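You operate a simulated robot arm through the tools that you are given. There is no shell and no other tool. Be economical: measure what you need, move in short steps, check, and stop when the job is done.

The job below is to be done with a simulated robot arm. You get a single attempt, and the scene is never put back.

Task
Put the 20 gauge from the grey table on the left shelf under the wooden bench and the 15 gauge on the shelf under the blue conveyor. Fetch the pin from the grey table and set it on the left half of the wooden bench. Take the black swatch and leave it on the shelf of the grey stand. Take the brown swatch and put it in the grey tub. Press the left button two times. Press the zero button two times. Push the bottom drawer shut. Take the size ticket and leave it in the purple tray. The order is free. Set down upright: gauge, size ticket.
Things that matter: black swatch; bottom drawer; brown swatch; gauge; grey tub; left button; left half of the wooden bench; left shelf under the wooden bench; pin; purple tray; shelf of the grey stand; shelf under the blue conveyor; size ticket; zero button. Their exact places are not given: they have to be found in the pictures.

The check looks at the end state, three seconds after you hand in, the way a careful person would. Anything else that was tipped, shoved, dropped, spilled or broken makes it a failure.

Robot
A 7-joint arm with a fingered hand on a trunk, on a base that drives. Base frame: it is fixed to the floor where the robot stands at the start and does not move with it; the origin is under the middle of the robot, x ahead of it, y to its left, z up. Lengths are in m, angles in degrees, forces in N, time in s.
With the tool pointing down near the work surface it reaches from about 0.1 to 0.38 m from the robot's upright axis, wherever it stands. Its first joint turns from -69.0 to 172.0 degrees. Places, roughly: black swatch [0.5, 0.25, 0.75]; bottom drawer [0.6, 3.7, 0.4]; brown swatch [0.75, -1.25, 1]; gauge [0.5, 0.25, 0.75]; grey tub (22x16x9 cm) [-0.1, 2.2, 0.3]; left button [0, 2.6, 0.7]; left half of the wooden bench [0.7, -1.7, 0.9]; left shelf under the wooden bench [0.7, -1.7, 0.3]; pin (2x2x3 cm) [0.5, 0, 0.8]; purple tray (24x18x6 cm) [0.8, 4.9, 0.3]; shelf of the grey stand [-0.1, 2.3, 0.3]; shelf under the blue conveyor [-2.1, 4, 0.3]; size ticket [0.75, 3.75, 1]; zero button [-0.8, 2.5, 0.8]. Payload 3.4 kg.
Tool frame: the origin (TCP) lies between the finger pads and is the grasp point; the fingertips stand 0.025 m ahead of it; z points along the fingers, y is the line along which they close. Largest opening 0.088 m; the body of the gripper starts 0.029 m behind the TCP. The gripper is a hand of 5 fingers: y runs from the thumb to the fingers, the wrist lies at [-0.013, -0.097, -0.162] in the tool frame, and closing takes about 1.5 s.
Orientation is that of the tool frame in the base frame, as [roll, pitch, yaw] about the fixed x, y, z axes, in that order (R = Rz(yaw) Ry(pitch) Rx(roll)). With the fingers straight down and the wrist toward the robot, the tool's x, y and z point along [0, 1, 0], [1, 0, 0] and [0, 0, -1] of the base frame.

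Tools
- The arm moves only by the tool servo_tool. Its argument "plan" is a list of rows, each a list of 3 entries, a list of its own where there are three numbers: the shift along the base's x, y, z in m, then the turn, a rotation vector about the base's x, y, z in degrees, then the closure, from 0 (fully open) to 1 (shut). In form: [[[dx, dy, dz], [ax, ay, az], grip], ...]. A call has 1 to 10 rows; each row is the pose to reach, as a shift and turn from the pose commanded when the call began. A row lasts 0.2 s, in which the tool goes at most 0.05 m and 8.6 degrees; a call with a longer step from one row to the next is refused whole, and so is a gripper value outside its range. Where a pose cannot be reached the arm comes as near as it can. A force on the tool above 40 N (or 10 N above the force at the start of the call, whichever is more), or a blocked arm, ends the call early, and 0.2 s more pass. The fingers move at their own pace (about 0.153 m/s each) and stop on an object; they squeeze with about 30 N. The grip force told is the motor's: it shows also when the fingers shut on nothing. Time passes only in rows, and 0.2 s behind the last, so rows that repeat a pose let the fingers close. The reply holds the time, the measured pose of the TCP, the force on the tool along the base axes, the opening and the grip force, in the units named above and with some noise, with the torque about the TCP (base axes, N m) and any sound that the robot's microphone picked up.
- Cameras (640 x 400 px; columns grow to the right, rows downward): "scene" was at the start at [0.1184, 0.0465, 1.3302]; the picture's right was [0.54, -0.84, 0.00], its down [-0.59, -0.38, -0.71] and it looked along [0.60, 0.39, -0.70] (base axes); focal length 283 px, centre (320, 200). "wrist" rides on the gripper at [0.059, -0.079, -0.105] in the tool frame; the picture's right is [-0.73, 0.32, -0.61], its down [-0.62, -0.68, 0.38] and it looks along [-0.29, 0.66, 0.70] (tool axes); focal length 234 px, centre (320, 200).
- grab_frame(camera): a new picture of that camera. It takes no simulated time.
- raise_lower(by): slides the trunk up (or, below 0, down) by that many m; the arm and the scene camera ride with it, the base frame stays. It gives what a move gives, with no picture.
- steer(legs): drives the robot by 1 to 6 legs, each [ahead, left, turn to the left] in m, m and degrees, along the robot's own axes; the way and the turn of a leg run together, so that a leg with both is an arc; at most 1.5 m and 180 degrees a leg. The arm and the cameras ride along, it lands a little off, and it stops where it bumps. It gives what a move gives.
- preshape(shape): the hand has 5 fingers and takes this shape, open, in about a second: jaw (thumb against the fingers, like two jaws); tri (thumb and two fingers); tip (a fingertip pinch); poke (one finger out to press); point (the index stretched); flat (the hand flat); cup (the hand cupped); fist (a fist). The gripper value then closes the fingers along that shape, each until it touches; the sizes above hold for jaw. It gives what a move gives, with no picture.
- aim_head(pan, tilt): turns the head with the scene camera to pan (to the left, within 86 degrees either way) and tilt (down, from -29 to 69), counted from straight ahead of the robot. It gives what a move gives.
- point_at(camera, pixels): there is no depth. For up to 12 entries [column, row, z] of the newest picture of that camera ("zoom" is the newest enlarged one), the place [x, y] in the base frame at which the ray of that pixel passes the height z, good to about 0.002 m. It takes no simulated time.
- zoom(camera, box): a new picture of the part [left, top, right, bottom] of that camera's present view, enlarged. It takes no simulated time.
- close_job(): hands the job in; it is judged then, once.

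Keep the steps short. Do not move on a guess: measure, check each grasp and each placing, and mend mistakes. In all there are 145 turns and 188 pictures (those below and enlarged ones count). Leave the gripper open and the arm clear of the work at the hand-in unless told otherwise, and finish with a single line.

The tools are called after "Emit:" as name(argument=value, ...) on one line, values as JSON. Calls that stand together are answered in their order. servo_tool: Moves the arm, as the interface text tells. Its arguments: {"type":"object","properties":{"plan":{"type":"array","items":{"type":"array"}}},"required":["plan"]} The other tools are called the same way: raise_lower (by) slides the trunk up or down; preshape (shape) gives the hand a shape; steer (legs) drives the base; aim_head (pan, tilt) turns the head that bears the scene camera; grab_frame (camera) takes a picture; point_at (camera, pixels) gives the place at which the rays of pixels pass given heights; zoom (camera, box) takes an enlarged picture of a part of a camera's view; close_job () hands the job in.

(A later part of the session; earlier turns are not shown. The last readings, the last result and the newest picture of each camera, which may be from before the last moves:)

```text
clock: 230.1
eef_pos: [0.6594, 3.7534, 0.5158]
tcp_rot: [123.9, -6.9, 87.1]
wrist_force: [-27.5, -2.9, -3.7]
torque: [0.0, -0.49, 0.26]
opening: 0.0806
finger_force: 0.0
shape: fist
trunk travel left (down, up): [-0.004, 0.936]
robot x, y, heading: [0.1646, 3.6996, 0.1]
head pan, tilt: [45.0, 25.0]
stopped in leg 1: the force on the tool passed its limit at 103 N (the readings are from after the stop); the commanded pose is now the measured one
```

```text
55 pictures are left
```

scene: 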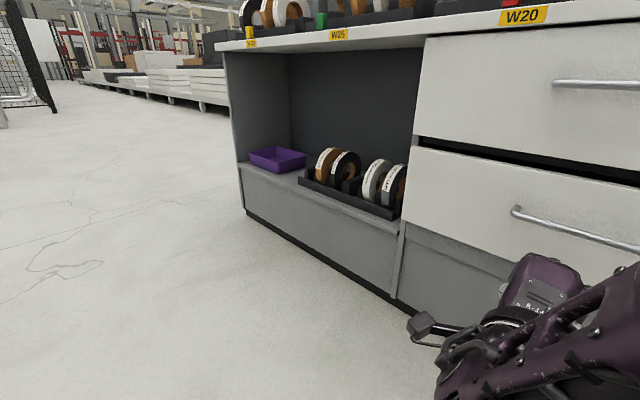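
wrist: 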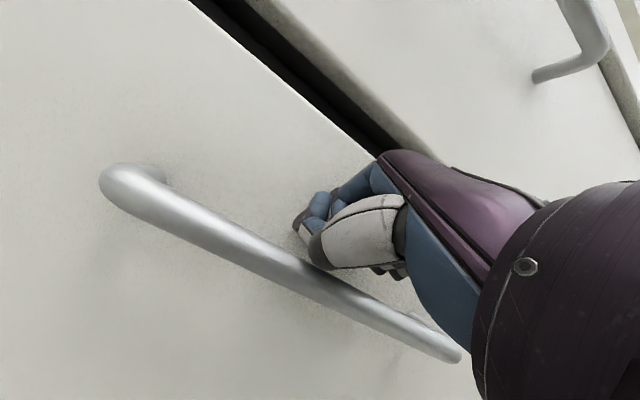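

Same hard stop at a different height, so the drawer is shut. Now the ticket: back off, jaw shape, raise, level the hand and look.

Emit:
steer(legs=[[-0.25, -0.12, 0]])

Emit:
preshape(shape="jaw")

Emit:
raise_lower(by=0.4)

Emit:
raise_lower(by=0.1)

Emit:
servo_tool(plan=[[[0.0, 0, 0], [0, 8, 0], 0], [[0, 0, 0], [0, 16, 0], 0], [[0, 0, 0], [0, 24, 0], 0], [[0, 0, 0], [0, 32, 0], 0], [[0, 0, 0], [0, 40, 0], 0], [[0, 0, 0], [0, 48, 0], 0]])

Emit:
grab_frame(camera="wrist")

```text
clock: 232.0
eef_pos: [0.4145, 3.6281, 0.5144]
tcp_rot: [123.8, -6.8, 86.7]
wrist_force: [-0.1, 1.0, 0.7]
torque: [0.02, 0.01, -0.02]
opening: 0.0
finger_force: 0.1
shape: fist
trunk travel left (down, up): [-0.004, 0.936]
robot x, y, heading: [-0.0828, 3.5749, -0.3]
head pan, tilt: [45.0, 25.0]
```

```text
clock: 232.9
eef_pos: [0.4152, 3.6281, 0.5152]
tcp_rot: [123.8, -7.0, 86.8]
wrist_force: [-0.2, -0.1, 0.0]
torque: [-0.03, 0.01, 0.0]
opening: 0.0877
finger_force: 0.0
shape: jaw
trunk travel left (down, up): [-0.004, 0.936]
robot x, y, heading: [-0.082, 3.5783, -0.5]
head pan, tilt: [45.0, 25.0]
```

```text
clock: 236.7
eef_pos: [0.4135, 3.6273, 0.9147]
tcp_rot: [123.8, -6.9, 86.7]
wrist_force: [0.0, -0.3, -0.7]
torque: [0.0, 0.03, 0.02]
opening: 0.0877
finger_force: 0.0
shape: jaw
trunk travel left (down, up): [-0.404, 0.536]
robot x, y, heading: [-0.088, 3.5764, -0.3]
head pan, tilt: [45.0, 25.0]
```

```text
clock: 238.1
eef_pos: [0.4131, 3.6281, 1.0139]
tcp_rot: [123.7, -6.8, 86.8]
wrist_force: [-0.3, 0.2, 0.1]
torque: [0.01, -0.01, 0.01]
opening: 0.088
finger_force: 0.0
shape: jaw
trunk travel left (down, up): [-0.504, 0.436]
robot x, y, heading: [-0.0854, 3.5774, -0.2]
head pan, tilt: [45.0, 25.0]
```

```text
clock: 239.4
eef_pos: [0.4142, 3.6275, 1.0143]
tcp_rot: [172.0, -2.1, 82.6]
wrist_force: [0.2, -0.1, 0.3]
torque: [0.01, 0.0, 0.02]
opening: 0.0875
finger_force: 0.1
shape: jaw
trunk travel left (down, up): [-0.504, 0.436]
robot x, y, heading: [-0.0856, 3.5774, -0.3]
head pan, tilt: [45.0, 25.0]
```

```text
54 pictures are left
```

wrist: 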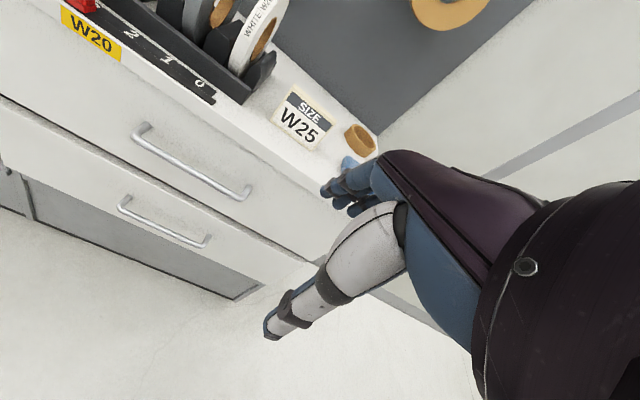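

Emit:
point_at(camera="wrist", pixels=[[273, 122, 0.9], [273, 122, 0.87], [273, 122, 0.84], [314, 150, 0.87], [314, 150, 0.84], [292, 85, 0.93], [334, 118, 0.93], [310, 152, 0.85], [218, 102, 0.85], [350, 130, 0.87]])

```text
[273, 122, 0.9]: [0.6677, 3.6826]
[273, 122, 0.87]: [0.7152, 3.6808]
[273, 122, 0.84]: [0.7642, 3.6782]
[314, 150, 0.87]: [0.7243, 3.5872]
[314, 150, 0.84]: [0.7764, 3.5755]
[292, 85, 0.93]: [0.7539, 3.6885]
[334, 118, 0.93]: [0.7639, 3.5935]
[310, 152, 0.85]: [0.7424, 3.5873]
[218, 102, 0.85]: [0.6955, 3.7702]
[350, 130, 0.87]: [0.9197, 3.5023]
```

The ticket base is at (0.7275, 3.585..3.68, 0.862). I level the hand and drive 0.3 ahead above it.

Emit:
servo_tool(plan=[[[0.0, 0.003, 0.01], [0, 4, 4], 0], [[0, 0.006, 0.02], [0, 8, 7], 0]])

Emit:
steer(legs=[[0.3, 0, 0]])

Emit:
grab_frame(camera="wrist")

```text
clock: 240.1
eef_pos: [0.413, 3.6334, 1.037]
tcp_rot: [179.8, -1.5, 89.5]
wrist_force: [0.1, 0.7, 0.9]
torque: [-0.01, 0.02, 0.02]
opening: 0.0877
finger_force: 0.1
shape: jaw
trunk travel left (down, up): [-0.504, 0.436]
robot x, y, heading: [-0.0833, 3.5764, -0.2]
head pan, tilt: [45.0, 25.0]
```

```text
clock: 242.1
eef_pos: [0.7122, 3.6348, 1.0352]
tcp_rot: [179.8, -1.7, 89.8]
wrist_force: [0.0, 0.6, 0.4]
torque: [-0.02, 0.01, -0.04]
opening: 0.0876
finger_force: 0.1
shape: jaw
trunk travel left (down, up): [-0.504, 0.436]
robot x, y, heading: [0.212, 3.5774, 0.1]
head pan, tilt: [45.0, 25.0]
```

```text
53 pictures are left
```

wrist: 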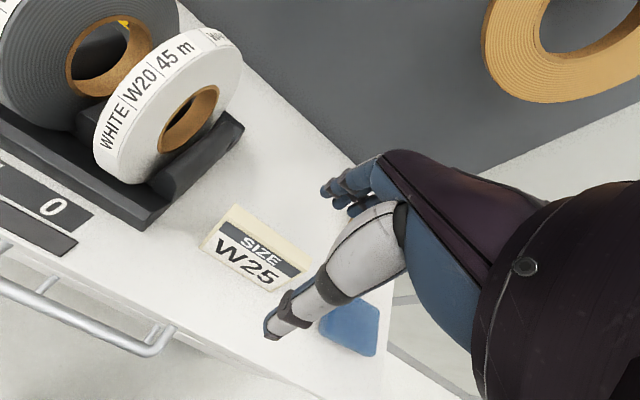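

Emit:
point_at(camera="wrist", pixels=[[200, 247, 0.862], [268, 292, 0.862], [234, 206, 0.94], [312, 264, 0.94], [224, 220, 0.94], [302, 278, 0.94], [352, 356, 0.88], [165, 222, 0.862]])

```text
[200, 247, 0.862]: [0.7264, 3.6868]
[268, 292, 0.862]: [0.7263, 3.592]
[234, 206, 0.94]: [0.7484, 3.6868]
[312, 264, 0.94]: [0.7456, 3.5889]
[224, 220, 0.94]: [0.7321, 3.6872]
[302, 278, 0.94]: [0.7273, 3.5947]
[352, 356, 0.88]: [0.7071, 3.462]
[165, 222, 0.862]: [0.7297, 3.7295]
```

Ticket: x 0.727–0.747, centre y 3.639, z 0.862–0.94. I descend over it.

Emit:
servo_tool(plan=[[[0.012, 0.002, -0.02], [0, 0, 0], 0], [[0.025, 0.004, -0.04], [0, 0, 0], 0], [[0.025, 0.004, -0.08], [0, 0, 0], 0], [[0.025, 0.004, -0.115], [0, 0, 0], 0], [[0.025, 0.004, -0.115], [0, 0, 0], 0]])

Emit:
grab_frame(camera="wrist")

```text
clock: 243.3
eef_pos: [0.7358, 3.6394, 0.9194]
tcp_rot: [179.7, -1.7, 89.8]
wrist_force: [-0.7, -0.2, -0.2]
torque: [0.02, -0.02, -0.02]
opening: 0.0878
finger_force: 0.1
shape: jaw
trunk travel left (down, up): [-0.504, 0.436]
robot x, y, heading: [0.2129, 3.5754, -0.1]
head pan, tilt: [45.0, 25.0]
```

```text
52 pictures are left
```

wrist: 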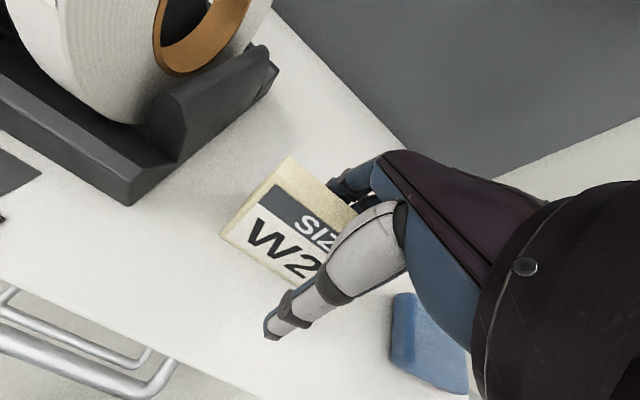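

Well placed between thumb and fingers. Close.

Emit:
servo_tool(plan=[[[0, 0, 0], [0, 0, 0], 0.4], [[0, 0, 0], [0, 0, 0], 0.7], [[0, 0, 0], [0, 0, 0], 1], [[0, 0, 0], [0, 0, 0], 1], [[0, 0, 0], [0, 0, 0], 1], [[0, 0, 0], [0, 0, 0], 1], [[0, 0, 0], [0, 0, 0], 1]])

Emit:
servo_tool(plan=[[[0, 0, 0.04], [0, 0, 0], 1], [[0, 0, 0.08], [0, 0, 0], 1], [[0, 0, 0.12], [0, 0, 0], 1], [[0, 0, 0.15], [0, 0, 0], 1]])

Emit:
grab_frame(camera="wrist")

```text
clock: 244.9
eef_pos: [0.7364, 3.6382, 0.9205]
tcp_rot: [179.7, -1.6, 89.7]
wrist_force: [-0.6, -0.5, 1.6]
torque: [0.01, 0.01, 0.03]
opening: 0.0233
finger_force: 30.0
shape: jaw
trunk travel left (down, up): [-0.504, 0.436]
robot x, y, heading: [0.2121, 3.575, -0.2]
head pan, tilt: [45.0, 25.0]
```

```text
clock: 245.9
eef_pos: [0.7364, 3.641, 1.0702]
tcp_rot: [179.6, -1.6, 89.7]
wrist_force: [-0.7, 0.2, -0.9]
torque: [-0.01, 0.03, -0.01]
opening: 0.0229
finger_force: 30.0
shape: jaw
trunk travel left (down, up): [-0.504, 0.436]
robot x, y, heading: [0.2137, 3.5765, 0.0]
head pan, tilt: [45.0, 25.0]
```

```text
51 pictures are left
```

wrist: 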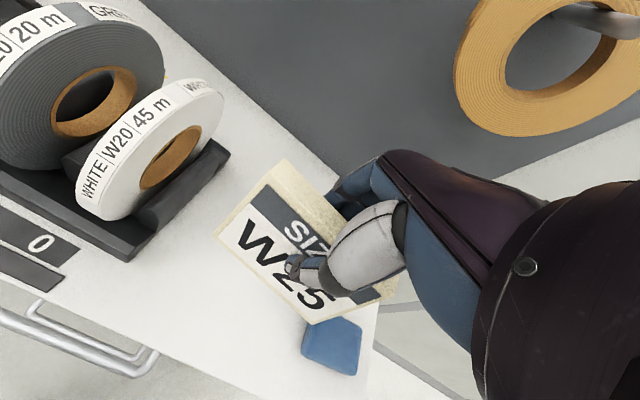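

Ticket held upright. I back off, strafe left to the purple tray and lower.

Emit:
steer(legs=[[-0.4, 0, 0], [0, 1.2, 0]])

Emit:
raise_lower(by=-0.4)

Emit:
aim_head(pan=12, tilt=30)

Emit:
grab_frame(camera="scene")

Emit:
grab_frame(camera="wrist")

```text
clock: 254.0
eef_pos: [0.3419, 4.8306, 1.0693]
tcp_rot: [179.7, -1.5, 89.1]
wrist_force: [0.2, 0.0, -0.4]
torque: [-0.01, -0.01, -0.02]
opening: 0.0232
finger_force: 30.0
shape: jaw
trunk travel left (down, up): [-0.504, 0.436]
robot x, y, heading: [-0.1839, 4.7707, -0.5]
head pan, tilt: [45.0, 25.0]
```

```text
clock: 257.9
eef_pos: [0.3424, 4.8302, 0.6704]
tcp_rot: [179.8, -1.5, 89.1]
wrist_force: [0.5, -0.2, -0.2]
torque: [-0.02, 0.0, 0.05]
opening: 0.0233
finger_force: 29.9
shape: jaw
trunk travel left (down, up): [-0.104, 0.836]
robot x, y, heading: [-0.1856, 4.7717, -0.3]
head pan, tilt: [45.0, 25.0]
```

```text
clock: 258.9
eef_pos: [0.3429, 4.8305, 0.6698]
tcp_rot: [179.7, -1.6, 89.1]
wrist_force: [-0.3, 0.2, 0.0]
torque: [0.01, 0.01, -0.03]
opening: 0.023
finger_force: 30.2
shape: jaw
trunk travel left (down, up): [-0.104, 0.836]
robot x, y, heading: [-0.1798, 4.7713, -0.7]
head pan, tilt: [12.0, 30.0]
```

```text
50 pictures are left
```

scene: 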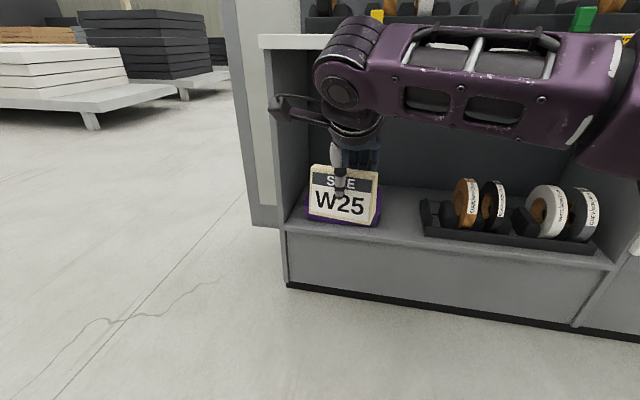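

```text
49 pictures are left
```

wrist: 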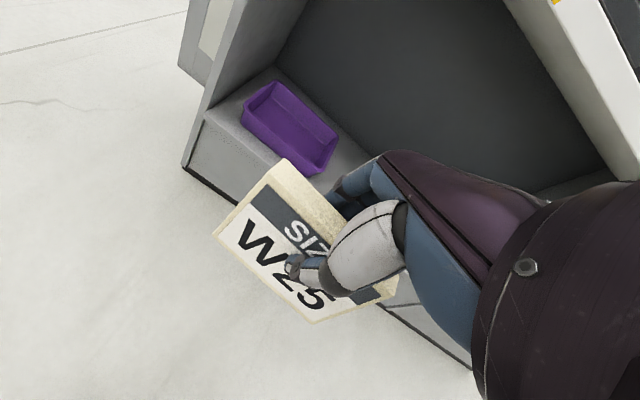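

Emit:
point_at(camera="scene", pixels=[[284, 228, 0.3], [284, 228, 0.35], [287, 284, 0.0], [305, 221, 0.3], [380, 227, 0.3], [305, 221, 0.35], [380, 227, 0.35]])

Emit:
point_at(camera="wrist", pixels=[[205, 115, 0.3], [205, 115, 0.35], [245, 127, 0.3], [316, 176, 0.3], [245, 127, 0.35], [316, 176, 0.35], [280, 82, 0.36], [338, 138, 0.36], [241, 105, 0.36], [318, 165, 0.36]])

```text
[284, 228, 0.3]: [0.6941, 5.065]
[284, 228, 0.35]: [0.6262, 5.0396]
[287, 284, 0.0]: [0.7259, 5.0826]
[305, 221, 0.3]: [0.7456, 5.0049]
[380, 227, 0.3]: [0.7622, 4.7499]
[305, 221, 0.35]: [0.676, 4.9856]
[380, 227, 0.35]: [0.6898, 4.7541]
```

```text
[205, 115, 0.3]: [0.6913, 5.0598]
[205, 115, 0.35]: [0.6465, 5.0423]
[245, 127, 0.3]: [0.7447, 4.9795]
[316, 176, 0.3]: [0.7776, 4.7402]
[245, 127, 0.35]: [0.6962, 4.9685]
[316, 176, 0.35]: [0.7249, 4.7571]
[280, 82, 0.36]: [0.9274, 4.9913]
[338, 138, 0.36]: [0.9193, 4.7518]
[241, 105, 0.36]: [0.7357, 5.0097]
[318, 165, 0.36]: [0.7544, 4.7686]
```

Shelf z=0.30; tray x 0.745–0.925, y 4.745–5.0. I lower to TCP 0.47 first, then drive in.

Emit:
raise_lower(by=-0.1)

Emit:
servo_tool(plan=[[[0, 0, -0.04], [0, 0, 0], 1], [[0, 0, -0.08], [0, 0, 0], 1], [[0, 0, -0.11], [0, 0, 0], 1]])

Emit:
steer(legs=[[0, 0.045, 0.4], [0.25, 0, 0]])

Emit:
grab_frame(camera="scene")

```text
clock: 260.2
eef_pos: [0.3426, 4.8296, 0.5698]
tcp_rot: [179.6, -1.6, 89.1]
wrist_force: [0.6, 0.2, -0.3]
torque: [0.01, -0.03, 0.03]
opening: 0.0232
finger_force: 30.0
shape: jaw
trunk travel left (down, up): [-0.004, 0.936]
robot x, y, heading: [-0.1806, 4.7707, -0.5]
head pan, tilt: [12.0, 30.0]
```

```text
clock: 261.0
eef_pos: [0.3424, 4.8314, 0.4598]
tcp_rot: [179.7, -1.6, 89.0]
wrist_force: [0.0, 0.0, 0.6]
torque: [0.0, 0.01, -0.02]
opening: 0.0232
finger_force: 29.7
shape: jaw
trunk travel left (down, up): [-0.004, 0.936]
robot x, y, heading: [-0.1852, 4.7727, -0.4]
head pan, tilt: [12.0, 30.0]
```

```text
clock: 263.3
eef_pos: [0.5927, 4.8761, 0.4596]
tcp_rot: [179.7, -1.6, 89.4]
wrist_force: [-0.1, 0.1, -0.7]
torque: [0.02, 0.0, 0.0]
opening: 0.0231
finger_force: 30.3
shape: jaw
trunk travel left (down, up): [-0.004, 0.936]
robot x, y, heading: [0.0674, 4.8138, -0.2]
head pan, tilt: [12.0, 30.0]
```

```text
48 pictures are left
```

scene: 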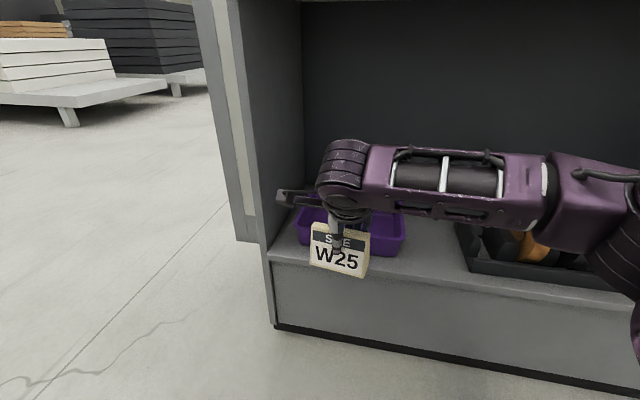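

Looks clear. Drive 0.18 further and check.

Emit:
steer(legs=[[0.17, 0, 0]])

Emit:
grab_frame(camera="scene")

Emit:
grab_frame(camera="wrist")

```text
clock: 264.8
eef_pos: [0.7619, 4.8764, 0.461]
tcp_rot: [179.8, -1.6, 89.4]
wrist_force: [0.4, -0.8, -0.4]
torque: [-0.03, -0.02, 0.02]
opening: 0.0234
finger_force: 30.1
shape: jaw
trunk travel left (down, up): [-0.004, 0.936]
robot x, y, heading: [0.2364, 4.8173, -0.1]
head pan, tilt: [12.0, 30.0]
```

```text
47 pictures are left
```

scene: 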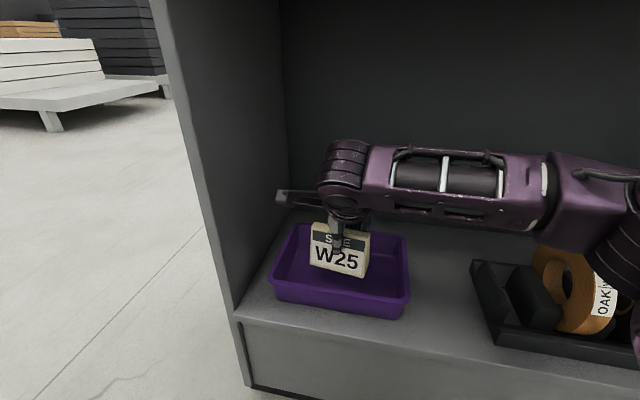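

```text
46 pictures are left
```

wrist: 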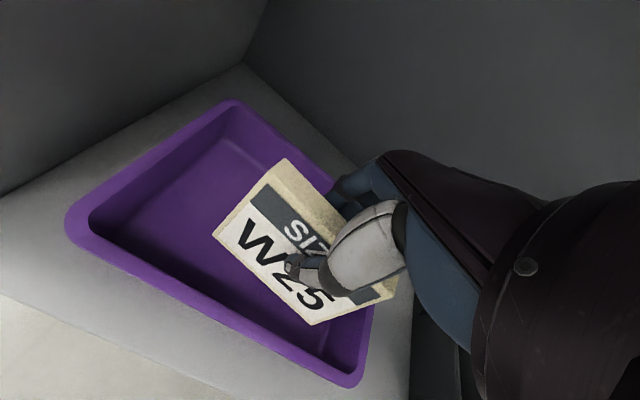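

Tray is right below. I extend 6 cm and lower to just above the tray floor.

Emit:
servo_tool(plan=[[[0.03, 0, -0.0], [0, 0, 0], 1], [[0.063, 0, -0.02], [0, 0, 0], 1], [[0.063, 0, -0.05], [0, 0, 0], 1], [[0.063, 0, -0.08], [0, 0, 0], 1]])

Emit:
servo_tool(plan=[[[0, 0, -0.005], [0, 0, 0], 1], [[0, 0, -0.009], [0, 0, 0], 1], [[0, 0, -0.012], [0, 0, 0], 1]])

Emit:
grab_frame(camera="wrist")

```text
clock: 265.8
eef_pos: [0.8228, 4.877, 0.3856]
tcp_rot: [179.1, -1.9, 89.5]
wrist_force: [-0.3, -1.5, 23.0]
torque: [-0.05, -0.07, 0.02]
opening: 0.024
finger_force: 29.9
shape: jaw
trunk travel left (down, up): [-0.004, 0.936]
robot x, y, heading: [0.2389, 4.816, -0.1]
head pan, tilt: [12.0, 30.0]
```

```text
clock: 266.2
eef_pos: [0.8262, 4.8785, 0.3855]
tcp_rot: [178.6, -2.1, 89.6]
wrist_force: [-5.4, -1.8, 22.9]
torque: [-0.04, 0.11, 0.03]
opening: 0.0252
finger_force: 30.0
shape: jaw
trunk travel left (down, up): [-0.004, 0.936]
robot x, y, heading: [0.2391, 4.8132, -0.2]
head pan, tilt: [12.0, 30.0]
stopped in row 2: the force on the tool passed its limit at 43 N (the readings are from after the stop); the commanded pose is now the measured one
```

```text
45 pictures are left
```

wrist: 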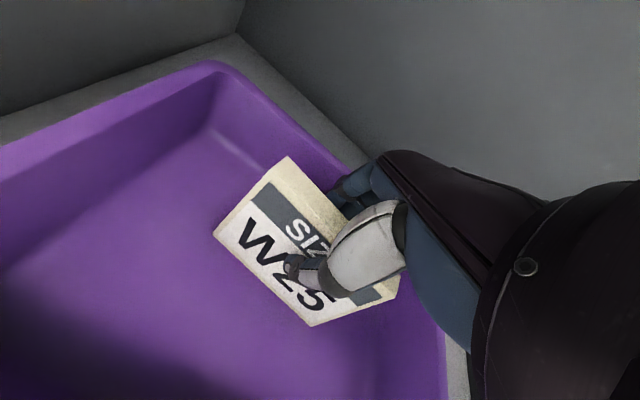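

The ticket stands on the tray floor (contact at 0.385). I relieve slightly, open, and rise.

Emit:
servo_tool(plan=[[[-0.001, 0, 0.002], [0, 0, 0], 1], [[-0.001, 0, 0.003], [0, 0, 0], 0.8], [[-0.001, 0, 0.003], [0, 0, 0], 0.4], [[-0.001, 0, 0.003], [0, 0, 0], 0], [[-0.001, 0, 0.003], [0, 0, 0], 0], [[-0.001, 0, 0.003], [0, 0, 0], 0], [[-0.001, 0, 0.04], [0, 0, 0], 0], [[-0.001, 0, 0.08], [0, 0, 0], 0], [[-0.001, 0, 0.11], [0, 0, 0], 0]])

Emit:
grab_frame(camera="wrist")

```text
clock: 268.2
eef_pos: [0.8253, 4.8806, 0.4898]
tcp_rot: [179.1, -2.0, 89.5]
wrist_force: [0.2, 0.4, 0.3]
torque: [0.03, -0.01, 0.01]
opening: 0.0876
finger_force: 0.0
shape: jaw
trunk travel left (down, up): [-0.004, 0.936]
robot x, y, heading: [0.2374, 4.8152, -0.2]
head pan, tilt: [12.0, 30.0]
```

```text
44 pictures are left
```

wrist: 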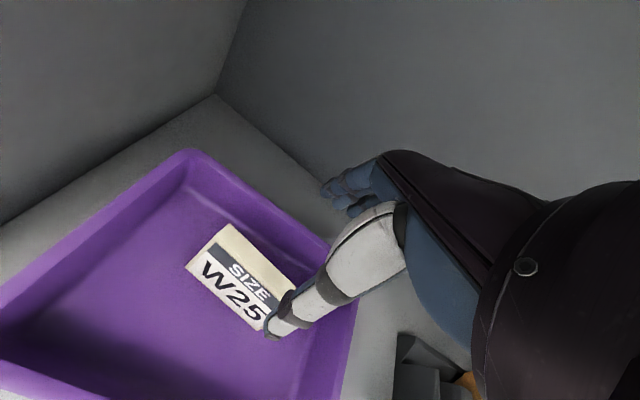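

The ticket stands upright in the tray. I back out, raise and travel to the grey table through the lane east of the stand.

Emit:
steer(legs=[[-0.55, 0, 0], [0, 0, -90]])

Emit:
raise_lower(by=0.4)

Emit:
raise_lower(by=0.15)

Emit:
steer(legs=[[1.45, 0, 0], [0, 0.75, 0], [1.0, 0, 0], [0.95, 0, 0], [0, 0, 90]])

```text
clock: 275.1
eef_pos: [-0.239, 4.2273, 0.4902]
tcp_rot: [179.2, -1.9, -0.6]
wrist_force: [-0.6, 0.5, 0.2]
torque: [-0.01, 0.01, -0.01]
opening: 0.0875
finger_force: 0.1
shape: jaw
trunk travel left (down, up): [-0.004, 0.936]
robot x, y, heading: [-0.3031, 4.8129, -90.5]
head pan, tilt: [12.0, 30.0]
```

```text
clock: 279.0
eef_pos: [-0.2384, 4.2272, 0.8895]
tcp_rot: [179.0, -1.9, -0.5]
wrist_force: [1.1, 0.9, 0.5]
torque: [0.0, 0.0, -0.01]
opening: 0.0877
finger_force: 0.1
shape: jaw
trunk travel left (down, up): [-0.404, 0.536]
robot x, y, heading: [-0.3014, 4.816, -90.5]
head pan, tilt: [12.0, 30.0]
```

```text
clock: 280.7
eef_pos: [-0.2385, 4.2274, 1.0401]
tcp_rot: [179.2, -1.8, -0.8]
wrist_force: [0.1, 0.3, 0.4]
torque: [0.04, 0.01, 0.01]
opening: 0.0877
finger_force: 0.1
shape: jaw
trunk travel left (down, up): [-0.554, 0.386]
robot x, y, heading: [-0.301, 4.8131, -90.2]
head pan, tilt: [12.0, 30.0]
```

```text
clock: 291.7
eef_pos: [0.4933, 2.7437, 1.0393]
tcp_rot: [179.1, -1.9, -0.6]
wrist_force: [-1.1, 0.0, -0.3]
torque: [-0.02, -0.01, 0.03]
opening: 0.0876
finger_force: 0.1
shape: jaw
trunk travel left (down, up): [-0.554, 0.386]
robot x, y, heading: [0.4275, 3.337, -90.3]
head pan, tilt: [12.0, 30.0]
stopped in leg 2: the robot was blocked; the commanded pose is now the measured one
```

Blocked by the cabinet corner at x≈0.43; that lane position is enough. I ease off and continue.

Emit:
steer(legs=[[0, -0.02, 0], [1.0, 0, 0], [1.0, 0, 0], [0, 0, 90], [-0.5, 0, 0], [0, -1.05, 0]])

Emit:
aim_head(pan=-5, tilt=50)

Emit:
grab_frame(camera="scene")

```text
clock: 303.0
eef_pos: [0.5695, 0.8286, 1.0404]
tcp_rot: [179.2, -1.4, 12.2]
wrist_force: [-5.7, 2.3, -0.4]
torque: [-0.25, -0.63, 0.62]
opening: 0.0879
finger_force: 0.0
shape: jaw
trunk travel left (down, up): [-0.554, 0.386]
robot x, y, heading: [0.3799, 1.3892, -77.0]
head pan, tilt: [12.0, 30.0]
stopped in leg 4: the force on the tool passed its limit at 275 N (the readings are from after the stop); the commanded pose is now the measured one
```

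```text
clock: 303.9
eef_pos: [0.5696, 0.8289, 1.0405]
tcp_rot: [179.2, -1.5, 12.1]
wrist_force: [-6.4, 1.4, -0.9]
torque: [-0.21, -0.81, 0.74]
opening: 0.0875
finger_force: 0.2
shape: jaw
trunk travel left (down, up): [-0.554, 0.386]
robot x, y, heading: [0.3835, 1.3917, -77.0]
head pan, tilt: [-5.0, 50.0]
```

```text
43 pictures are left
```

scene: 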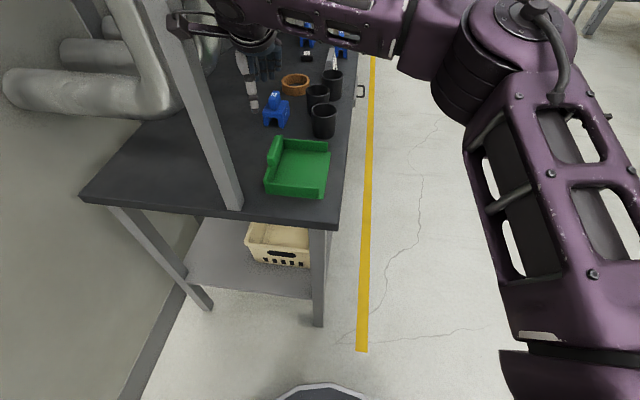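

The hand struck the table's left upright. I reverse the turn, back away and take a wider path.

Emit:
steer(legs=[[0, 0, -13], [-0.3, 0, 0], [0, -0.65, 0], [0, 0, 90]])

Emit:
steer(legs=[[0, -1.35, 0]])

Emit:
grab_frame(camera="wrist")

```text
clock: 308.0
eef_pos: [0.272, 1.0937, 1.039]
tcp_rot: [179.3, -1.5, -1.8]
wrist_force: [-1.5, 0.4, 0.2]
torque: [-0.03, 0.0, -0.01]
opening: 0.0877
finger_force: 0.1
shape: jaw
trunk travel left (down, up): [-0.554, 0.386]
robot x, y, heading: [0.222, 1.6858, -90.8]
head pan, tilt: [-5.0, 50.0]
stopped in leg 3: the robot was blocked; the commanded pose is now the measured one
```

```text
clock: 308.7
eef_pos: [0.2713, 1.0942, 1.0386]
tcp_rot: [179.2, -1.4, -1.8]
wrist_force: [-0.3, -0.1, -1.0]
torque: [0.0, 0.0, 0.01]
opening: 0.0878
finger_force: 0.2
shape: jaw
trunk travel left (down, up): [-0.554, 0.386]
robot x, y, heading: [0.2203, 1.684, -91.0]
head pan, tilt: [-5.0, 50.0]
stopped in leg 1: the robot was blocked; the commanded pose is now the measured one
```

```text
42 pictures are left
```

wrist: 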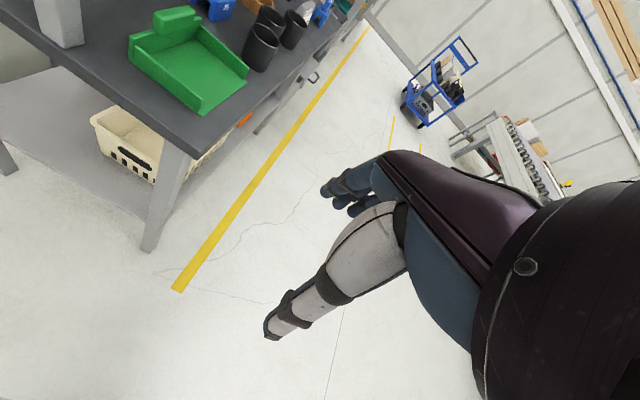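

Blocked on the right, likely by the track tip behind. I move ahead (-y) 0.35 first, then right.

Emit:
steer(legs=[[0, 0.04, 0], [0.4, 0, 0], [0, -0.55, 0]])

Emit:
aim_head(pan=-60, tilt=40)

Emit:
grab_frame(camera="scene")

```text
clock: 314.5
eef_pos: [-0.2328, 0.6946, 1.0393]
tcp_rot: [179.3, -1.5, -1.5]
wrist_force: [-0.2, 0.2, 0.0]
torque: [0.0, -0.01, 0.01]
opening: 0.088
finger_force: 0.1
shape: jaw
trunk travel left (down, up): [-0.554, 0.386]
robot x, y, heading: [-0.2856, 1.2861, -90.6]
head pan, tilt: [-5.0, 50.0]
```

```text
clock: 315.7
eef_pos: [-0.2331, 0.6947, 1.0397]
tcp_rot: [179.2, -1.4, -1.4]
wrist_force: [-0.5, -0.6, -0.2]
torque: [0.01, -0.02, 0.03]
opening: 0.0877
finger_force: 0.0
shape: jaw
trunk travel left (down, up): [-0.554, 0.386]
robot x, y, heading: [-0.2879, 1.2857, -90.5]
head pan, tilt: [-60.0, 40.0]
```

```text
41 pictures are left
```

scene: 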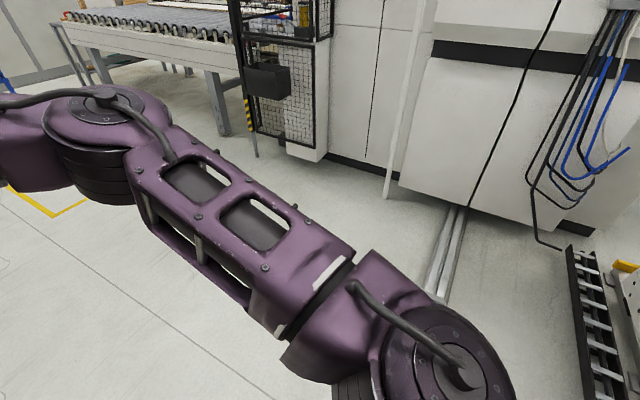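

Now turn to face the table, strafe to y≈0.14, and lower a bit to stay below the levers.

Emit:
steer(legs=[[0, 0, 90], [0, -1.13, 0]])

Emit:
raise_lower(by=-0.09)

Emit:
steer(legs=[[0.3, 0, 0]])

Emit:
grab_frame(camera="wrist")

```text
clock: 325.4
eef_pos: [0.3118, 0.1968, 1.0393]
tcp_rot: [179.3, -1.4, 89.3]
wrist_force: [-0.6, 0.2, -0.2]
torque: [-0.01, -0.03, 0.0]
opening: 0.0876
finger_force: 0.1
shape: jaw
trunk travel left (down, up): [-0.554, 0.386]
robot x, y, heading: [-0.277, 0.1368, -0.1]
head pan, tilt: [-60.0, 40.0]
```

```text
clock: 326.7
eef_pos: [0.3117, 0.1964, 0.9494]
tcp_rot: [179.2, -1.4, 89.2]
wrist_force: [0.4, 0.6, -0.4]
torque: [-0.03, -0.01, 0.0]
opening: 0.0876
finger_force: 0.0
shape: jaw
trunk travel left (down, up): [-0.464, 0.476]
robot x, y, heading: [-0.2773, 0.1383, 0.3]
head pan, tilt: [-60.0, 40.0]
```

```text
clock: 328.7
eef_pos: [0.603, 0.1999, 0.9496]
tcp_rot: [179.3, -1.4, 89.5]
wrist_force: [-0.9, 0.5, 0.3]
torque: [-0.05, 0.02, 0.03]
opening: 0.0879
finger_force: 0.1
shape: jaw
trunk travel left (down, up): [-0.464, 0.476]
robot x, y, heading: [0.0139, 0.1334, 0.3]
head pan, tilt: [-60.0, 40.0]
```

```text
40 pictures are left
```

wrist: 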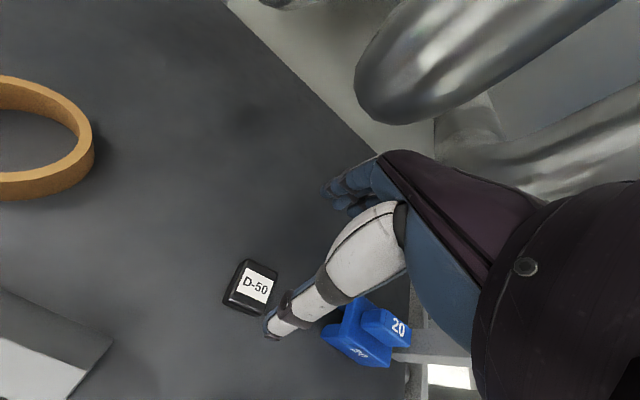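

Excellent: D-50 right below. I measure it and gauge 20.

Emit:
point_at(camera="wrist", pixels=[[257, 283, 0.812], [224, 300, 0.785], [262, 316, 0.785], [243, 262, 0.812], [276, 277, 0.812], [322, 335, 0.785], [388, 366, 0.785], [363, 312, 0.84], [410, 348, 0.84]])

```text
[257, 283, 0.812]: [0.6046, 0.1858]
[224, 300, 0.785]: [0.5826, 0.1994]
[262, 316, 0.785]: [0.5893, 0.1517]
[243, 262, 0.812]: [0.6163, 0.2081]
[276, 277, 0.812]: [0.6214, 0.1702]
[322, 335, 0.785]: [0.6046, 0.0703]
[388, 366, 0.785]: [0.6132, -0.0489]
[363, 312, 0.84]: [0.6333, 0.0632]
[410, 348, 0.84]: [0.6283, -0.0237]
```

Emit:
servo_tool(plan=[[[0, -0.015, -0.03], [0, 0, 0], 0], [[0, -0.015, -0.07], [0, 0, 0], 0], [[0, -0.015, -0.1], [0, 0, 0], 0], [[0, -0.015, -0.12], [0, 0, 0], 0], [[0, -0.015, -0.12], [0, 0, 0], 0.4], [[0, -0.015, -0.12], [0, 0, 0], 0.8], [[0, -0.015, -0.12], [0, 0, 0], 1], [[0, -0.015, -0.12], [0, 0, 0], 1], [[0, -0.015, -0.12], [0, 0, 0], 1], [[0, -0.015, -0.12], [0, 0, 0], 1]])

Emit:
grab_frame(camera="wrist")

```text
clock: 330.9
eef_pos: [0.6008, 0.1865, 0.8288]
tcp_rot: [179.2, -1.5, 89.5]
wrist_force: [0.1, -1.5, 0.2]
torque: [0.03, 0.0, -0.01]
opening: 0.0396
finger_force: 29.8
shape: jaw
trunk travel left (down, up): [-0.464, 0.476]
robot x, y, heading: [0.0106, 0.1371, 0.3]
head pan, tilt: [-60.0, 40.0]
```

```text
39 pictures are left
```

wrist: 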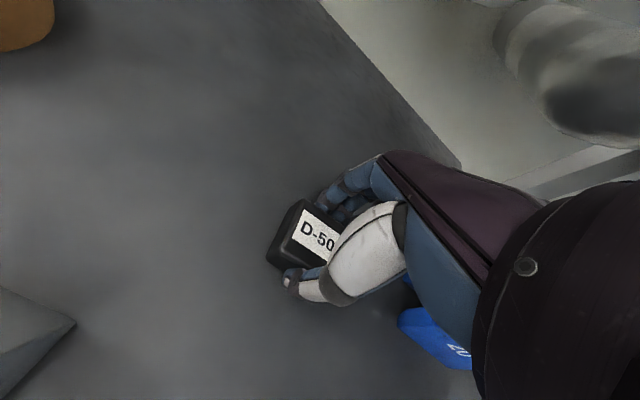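

D-50 is grasped. Lift (staying under the levers), back out, and drive to the stand's right side.

Emit:
servo_tool(plan=[[[0, 0, 0.04], [0, 0, 0], 1], [[0, 0, 0.08], [0, 0, 0], 1], [[0, 0, 0.12], [0, 0, 0], 1]])

Emit:
steer(legs=[[-0.42, 0, 0], [0, 0, 90], [1.28, 0, 0], [0, -1.15, 0], [0.85, 0, 0], [0, 0, 90]])

Emit:
grab_frame(camera="wrist")

```text
clock: 331.7
eef_pos: [0.6027, 0.1869, 0.9493]
tcp_rot: [179.3, -1.5, 89.4]
wrist_force: [-0.6, -0.3, -0.4]
torque: [-0.01, 0.01, 0.04]
opening: 0.0396
finger_force: 30.5
shape: jaw
trunk travel left (down, up): [-0.464, 0.476]
robot x, y, heading: [0.0116, 0.1391, 0.3]
head pan, tilt: [-60.0, 40.0]
```

```text
clock: 357.6
eef_pos: [0.2204, 2.1888, 0.9492]
tcp_rot: [179.2, -1.3, -90.7]
wrist_force: [0.5, -0.1, -0.5]
torque: [0.0, -0.01, 0.01]
opening: 0.0392
finger_force: 29.8
shape: jaw
trunk travel left (down, up): [-0.464, 0.476]
robot x, y, heading: [0.8111, 2.2357, -180.0]
head pan, tilt: [-60.0, 40.0]
```

```text
38 pictures are left
```

wrist: 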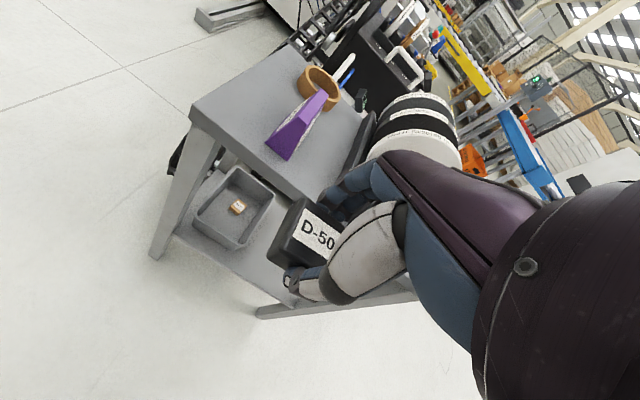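

Now I lower the trunk, align with the free shelf patch at about (-0.03, 2.32), and look.

Emit:
raise_lower(by=-0.4)

Emit:
raise_lower(by=-0.06)

Emit:
steer(legs=[[0, -0.13, 0], [0.12, 0, 0]])

Emit:
aim_head(pan=5, tilt=35)

Emit:
grab_frame(camera="scene")

Emit:
grab_frame(camera="wrist")

```text
clock: 361.4
eef_pos: [0.2197, 2.1896, 0.5503]
tcp_rot: [179.2, -1.3, -90.7]
wrist_force: [0.2, -0.3, 0.1]
torque: [-0.01, -0.01, 0.03]
opening: 0.0389
finger_force: 29.8
shape: jaw
trunk travel left (down, up): [-0.064, 0.876]
robot x, y, heading: [0.8107, 2.2376, -180.0]
head pan, tilt: [-60.0, 40.0]
```

```text
clock: 362.4
eef_pos: [0.2202, 2.1885, 0.489]
tcp_rot: [179.2, -1.5, -90.7]
wrist_force: [0.0, -0.2, -0.7]
torque: [0.0, 0.01, -0.02]
opening: 0.0388
finger_force: 29.9
shape: jaw
trunk travel left (down, up): [-0.004, 0.936]
robot x, y, heading: [0.8125, 2.2395, -179.9]
head pan, tilt: [-60.0, 40.0]
```

```text
clock: 364.6
eef_pos: [0.1007, 2.3154, 0.4891]
tcp_rot: [179.2, -1.3, -90.5]
wrist_force: [0.5, -0.7, -0.2]
torque: [0.01, 0.01, 0.02]
opening: 0.0388
finger_force: 29.4
shape: jaw
trunk travel left (down, up): [-0.004, 0.936]
robot x, y, heading: [0.6931, 2.3642, -179.8]
head pan, tilt: [-60.0, 40.0]
```

```text
clock: 365.9
eef_pos: [0.1017, 2.3152, 0.4896]
tcp_rot: [179.1, -1.4, -90.5]
wrist_force: [1.2, -0.5, 0.2]
torque: [-0.02, -0.03, 0.0]
opening: 0.0388
finger_force: 29.7
shape: jaw
trunk travel left (down, up): [-0.004, 0.936]
robot x, y, heading: [0.6921, 2.3636, -179.9]
head pan, tilt: [5.0, 35.0]
```

```text
37 pictures are left
```

scene: 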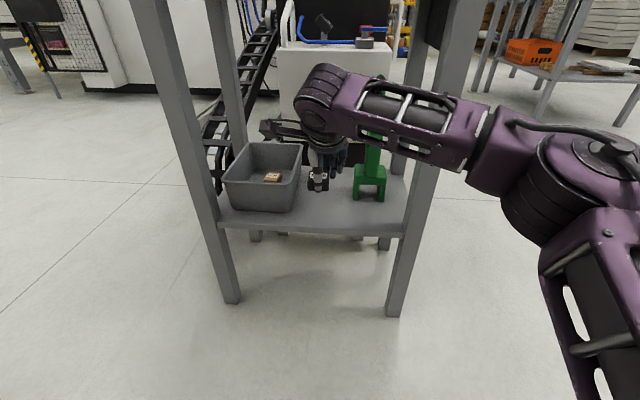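

```text
36 pictures are left
```

wrist: 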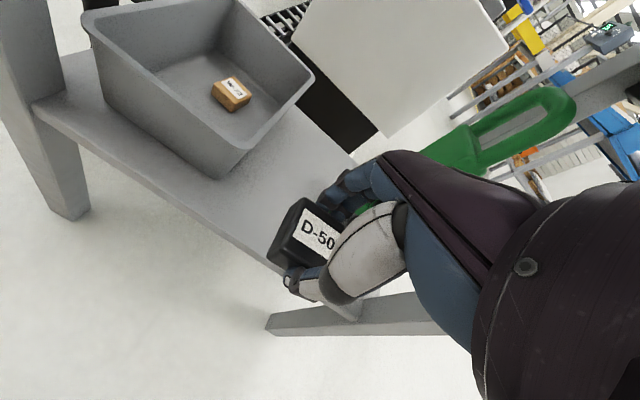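

Emit:
point_at(camera="scene", pixels=[[294, 208, 0.3], [355, 198, 0.3], [384, 200, 0.3], [330, 229, 0.3], [400, 318, 0.0], [335, 210, 0.3]])

```text
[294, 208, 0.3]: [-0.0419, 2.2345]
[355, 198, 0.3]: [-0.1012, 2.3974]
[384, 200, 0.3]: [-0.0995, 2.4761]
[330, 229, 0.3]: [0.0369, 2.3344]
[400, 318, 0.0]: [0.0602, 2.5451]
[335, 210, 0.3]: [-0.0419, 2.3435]
```

I drive 0.11 in, extend 3 cm and lower toward the shelf.

Emit:
steer(legs=[[0.11, 0, 0]])

Emit:
servo_tool(plan=[[[-0.02, 0.005, -0.03], [0, 0, 0], 1], [[-0.03, 0.008, -0.07], [0, 0, 0], 1], [[-0.03, 0.008, -0.11], [0, 0, 0], 1], [[-0.03, 0.008, -0.13], [0, 0, 0], 1]])

Emit:
grab_frame(camera="wrist")

```text
clock: 367.1
eef_pos: [-0.0087, 2.3153, 0.4901]
tcp_rot: [179.2, -1.4, -90.4]
wrist_force: [-0.1, -0.3, 0.0]
torque: [-0.01, 0.0, -0.01]
opening: 0.0389
finger_force: 29.4
shape: jaw
trunk travel left (down, up): [-0.004, 0.936]
robot x, y, heading: [0.5825, 2.3629, -179.7]
head pan, tilt: [5.0, 35.0]
```

```text
clock: 368.1
eef_pos: [-0.0377, 2.3225, 0.3612]
tcp_rot: [179.2, -1.4, -90.4]
wrist_force: [0.3, 0.5, 0.9]
torque: [0.0, 0.01, -0.01]
opening: 0.0389
finger_force: 29.8
shape: jaw
trunk travel left (down, up): [-0.004, 0.936]
robot x, y, heading: [0.584, 2.3636, -179.9]
head pan, tilt: [5.0, 35.0]
```

```text
35 pictures are left
```

wrist: 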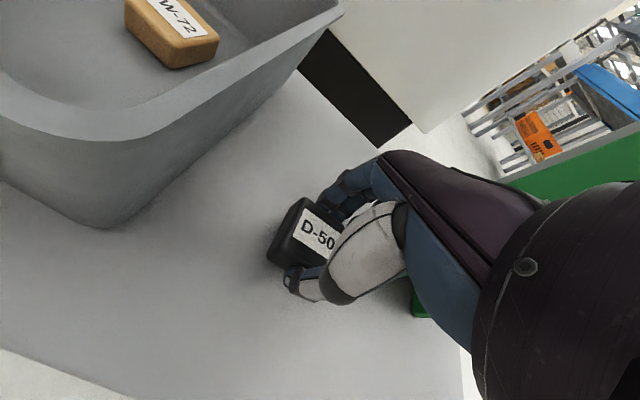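

Over the free shelf patch. I lower gently to contact, then open and rise.

Emit:
servo_tool(plan=[[[0, 0, -0.006], [0, 0, 0], 1], [[0, 0, -0.011], [0, 0, 0], 1], [[0, 0, -0.015], [0, 0, 0], 1], [[0, 0, -0.018], [0, 0, 0], 1]])

Emit:
servo_tool(plan=[[[0, 0, 0.002], [0, 0, 0], 0.8], [[0, 0, 0.002], [0, 0, 0], 0.4], [[0, 0, 0.002], [0, 0, 0], 0.2], [[0, 0, 0.002], [0, 0, 0], 0.2], [[0, 0, 0.03], [0, 0, 0], 0.2], [[0, 0, 0.07], [0, 0, 0], 0.2], [[0.01, 0, 0.11], [0, 0, 0], 0.2], [[0.02, 0, 0.14], [0, 0, 0], 0]])

Emit:
grab_frame(camera="wrist")

```text
clock: 369.1
eef_pos: [-0.038, 2.3229, 0.3466]
tcp_rot: [178.8, -1.6, -90.5]
wrist_force: [3.3, 0.7, 23.0]
torque: [0.02, 0.03, 0.01]
opening: 0.0395
finger_force: 29.6
shape: jaw
trunk travel left (down, up): [-0.004, 0.936]
robot x, y, heading: [0.5802, 2.3622, -179.9]
head pan, tilt: [5.0, 35.0]
```

```text
clock: 370.9
eef_pos: [-0.0205, 2.3224, 0.4815]
tcp_rot: [179.2, -1.5, -90.4]
wrist_force: [-1.1, -0.7, -1.0]
torque: [0.02, 0.03, 0.0]
opening: 0.0878
finger_force: 0.0
shape: jaw
trunk travel left (down, up): [-0.004, 0.936]
robot x, y, heading: [0.58, 2.3622, -179.9]
head pan, tilt: [5.0, 35.0]
```

```text
34 pictures are left
```

wrist: 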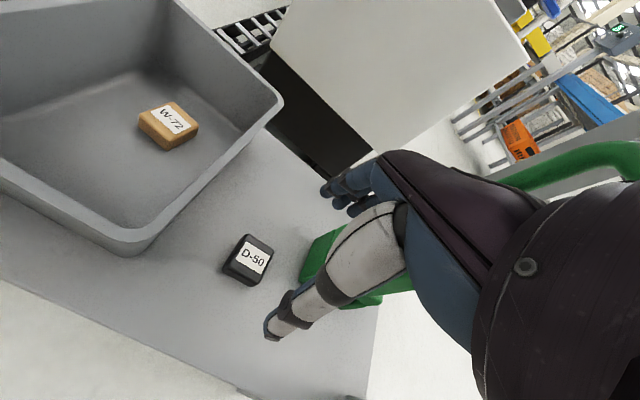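

Black swatch is on the shelf. Back out, raise and retrace the way to the grey table.

Emit:
steer(legs=[[-0.25, 0, 0]])

Emit:
raise_lower(by=0.4)

Emit:
raise_lower(by=0.07)

Emit:
steer(legs=[[0, 0, -90], [-0.85, 0, 0], [0, 1.15, 0], [-1.3, 0, 0], [0, 0, -90], [0, -0.2, 0]])

```text
clock: 372.8
eef_pos: [0.2134, 2.3208, 0.482]
tcp_rot: [179.1, -1.5, -90.2]
wrist_force: [0.5, -0.3, 0.4]
torque: [-0.02, -0.03, 0.02]
opening: 0.088
finger_force: 0.1
shape: jaw
trunk travel left (down, up): [-0.004, 0.936]
robot x, y, heading: [0.8152, 2.3662, -179.4]
head pan, tilt: [5.0, 35.0]
stopped in leg 1: the robot was blocked; the commanded pose is now the measured one
```

```text
clock: 376.6
eef_pos: [0.2135, 2.3215, 0.8812]
tcp_rot: [179.1, -1.5, -90.4]
wrist_force: [0.3, -0.3, -0.5]
torque: [-0.04, 0.02, 0.02]
opening: 0.0879
finger_force: 0.0
shape: jaw
trunk travel left (down, up): [-0.404, 0.536]
robot x, y, heading: [0.8211, 2.3628, -179.5]
head pan, tilt: [5.0, 35.0]
```

```text
clock: 377.7
eef_pos: [0.2134, 2.3211, 0.9512]
tcp_rot: [179.1, -1.5, -90.3]
wrist_force: [-0.4, 0.0, -0.3]
torque: [-0.02, -0.02, -0.01]
opening: 0.088
finger_force: 0.1
shape: jaw
trunk travel left (down, up): [-0.474, 0.466]
robot x, y, heading: [0.8168, 2.3625, -179.5]
head pan, tilt: [5.0, 35.0]
```

```text
clock: 385.4
eef_pos: [0.7266, 2.197, 0.9545]
tcp_rot: [178.9, -1.6, -175.9]
wrist_force: [-0.4, 0.0, 0.4]
torque: [0.05, 0.02, 0.02]
opening: 0.0875
finger_force: 0.1
shape: jaw
trunk travel left (down, up): [-0.474, 0.466]
robot x, y, heading: [0.8141, 1.6001, 94.9]
head pan, tilt: [5.0, 35.0]
stopped in leg 2: the robot was blocked; the commanded pose is now the measured one
```

The robot's rear is longer than I thought. I raise the hand well above the stand's reels, then go left and down to the table.

Emit:
raise_lower(by=0.3)

Emit:
steer(legs=[[0.02, 0, -4.5], [0, 0.6, 0], [0, 0.6, 0], [-0.9, 0, 0]])

Emit:
aim_head(pan=-10, tilt=45)

Emit:
grab_frame(camera="scene")

```text
clock: 388.4
eef_pos: [0.7285, 2.1987, 1.2527]
tcp_rot: [179.1, -1.5, -175.9]
wrist_force: [0.7, 0.0, 0.2]
torque: [0.02, 0.0, -0.01]
opening: 0.088
finger_force: 0.1
shape: jaw
trunk travel left (down, up): [-0.774, 0.166]
robot x, y, heading: [0.8151, 1.5998, 94.7]
head pan, tilt: [5.0, 35.0]
```

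```text
clock: 393.5
eef_pos: [0.1331, 2.1986, 1.2532]
tcp_rot: [179.1, -1.5, 172.5]
wrist_force: [-0.2, 0.6, -0.5]
torque: [0.02, -0.01, 0.02]
opening: 0.0879
finger_force: 0.1
shape: jaw
trunk travel left (down, up): [-0.774, 0.166]
robot x, y, heading: [0.1016, 1.5976, 83.0]
head pan, tilt: [5.0, 35.0]
stopped in leg 3: the robot was blocked; the commanded pose is now the measured one
```

```text
clock: 394.3
eef_pos: [0.1325, 2.1995, 1.2517]
tcp_rot: [179.2, -1.5, 172.3]
wrist_force: [0.2, 0.3, -0.3]
torque: [-0.04, 0.02, -0.03]
opening: 0.088
finger_force: 0.1
shape: jaw
trunk travel left (down, up): [-0.774, 0.166]
robot x, y, heading: [0.099, 1.5992, 83.1]
head pan, tilt: [-10.0, 45.0]
```

```text
33 pictures are left
```

scene: 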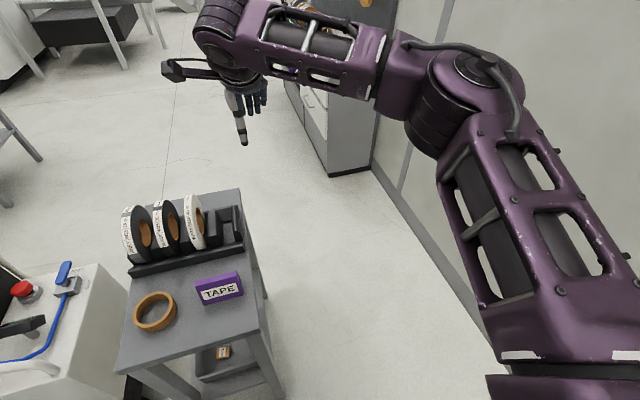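

Something at front left (the track tip). I back up 0.3, correct heading and go on.

Emit:
steer(legs=[[-0.25, -0.03, 7], [0, 0.45, 0], [-0.9, 0, 0], [0, 0, -90]])

Emit:
raise_lower(by=-0.3)

```text
clock: 406.6
eef_pos: [0.2759, 0.4663, 1.2517]
tcp_rot: [179.0, -1.5, 87.3]
wrist_force: [0.2, -0.6, 0.4]
torque: [0.02, 0.0, 0.0]
opening: 0.0878
finger_force: 0.0
shape: jaw
trunk travel left (down, up): [-0.774, 0.166]
robot x, y, heading: [-0.3276, 0.449, -2.0]
head pan, tilt: [-10.0, 45.0]
```

```text
clock: 409.6
eef_pos: [0.2751, 0.4671, 0.952]
tcp_rot: [179.1, -1.5, 87.3]
wrist_force: [0.1, -0.1, -0.2]
torque: [0.02, 0.03, 0.01]
opening: 0.0875
finger_force: 0.1
shape: jaw
trunk travel left (down, up): [-0.474, 0.466]
robot x, y, heading: [-0.329, 0.4492, -2.1]
head pan, tilt: [-10.0, 45.0]
```

Now fetch gauge 15: align the base so the hand is above it.

Emit:
steer(legs=[[0, -0.355, 2], [0.21, 0, 0]])

Emit:
grab_frame(camera="wrist")

```text
clock: 413.2
eef_pos: [0.4801, 0.1275, 0.9518]
tcp_rot: [179.2, -1.5, 88.6]
wrist_force: [0.0, 0.5, 0.3]
torque: [0.03, 0.03, -0.02]
opening: 0.0879
finger_force: 0.0
shape: jaw
trunk travel left (down, up): [-0.474, 0.466]
robot x, y, heading: [-0.1218, 0.0975, -0.6]
head pan, tilt: [-10.0, 45.0]
```

```text
32 pictures are left
```

wrist: 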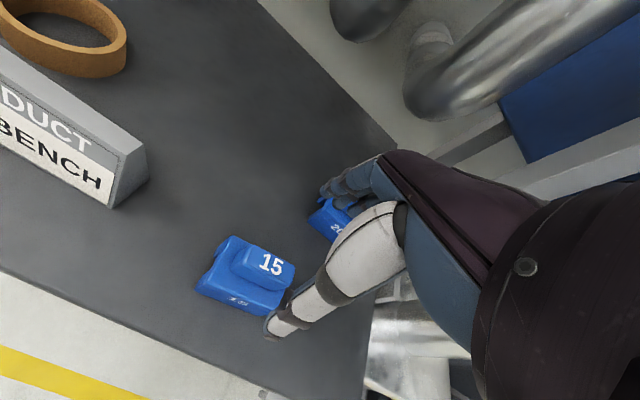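

Emit:
point_at(camera="wrist", pixels=[[197, 290, 0.785], [272, 318, 0.785], [229, 237, 0.825], [240, 246, 0.86], [295, 268, 0.86], [283, 290, 0.86], [231, 266, 0.86], [264, 268, 0.85]])

```text
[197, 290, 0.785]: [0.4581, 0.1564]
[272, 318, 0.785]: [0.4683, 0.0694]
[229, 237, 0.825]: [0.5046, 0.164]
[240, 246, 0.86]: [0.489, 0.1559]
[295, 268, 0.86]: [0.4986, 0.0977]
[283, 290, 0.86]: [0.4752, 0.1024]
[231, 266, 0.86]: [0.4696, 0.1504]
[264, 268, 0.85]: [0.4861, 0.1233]
```

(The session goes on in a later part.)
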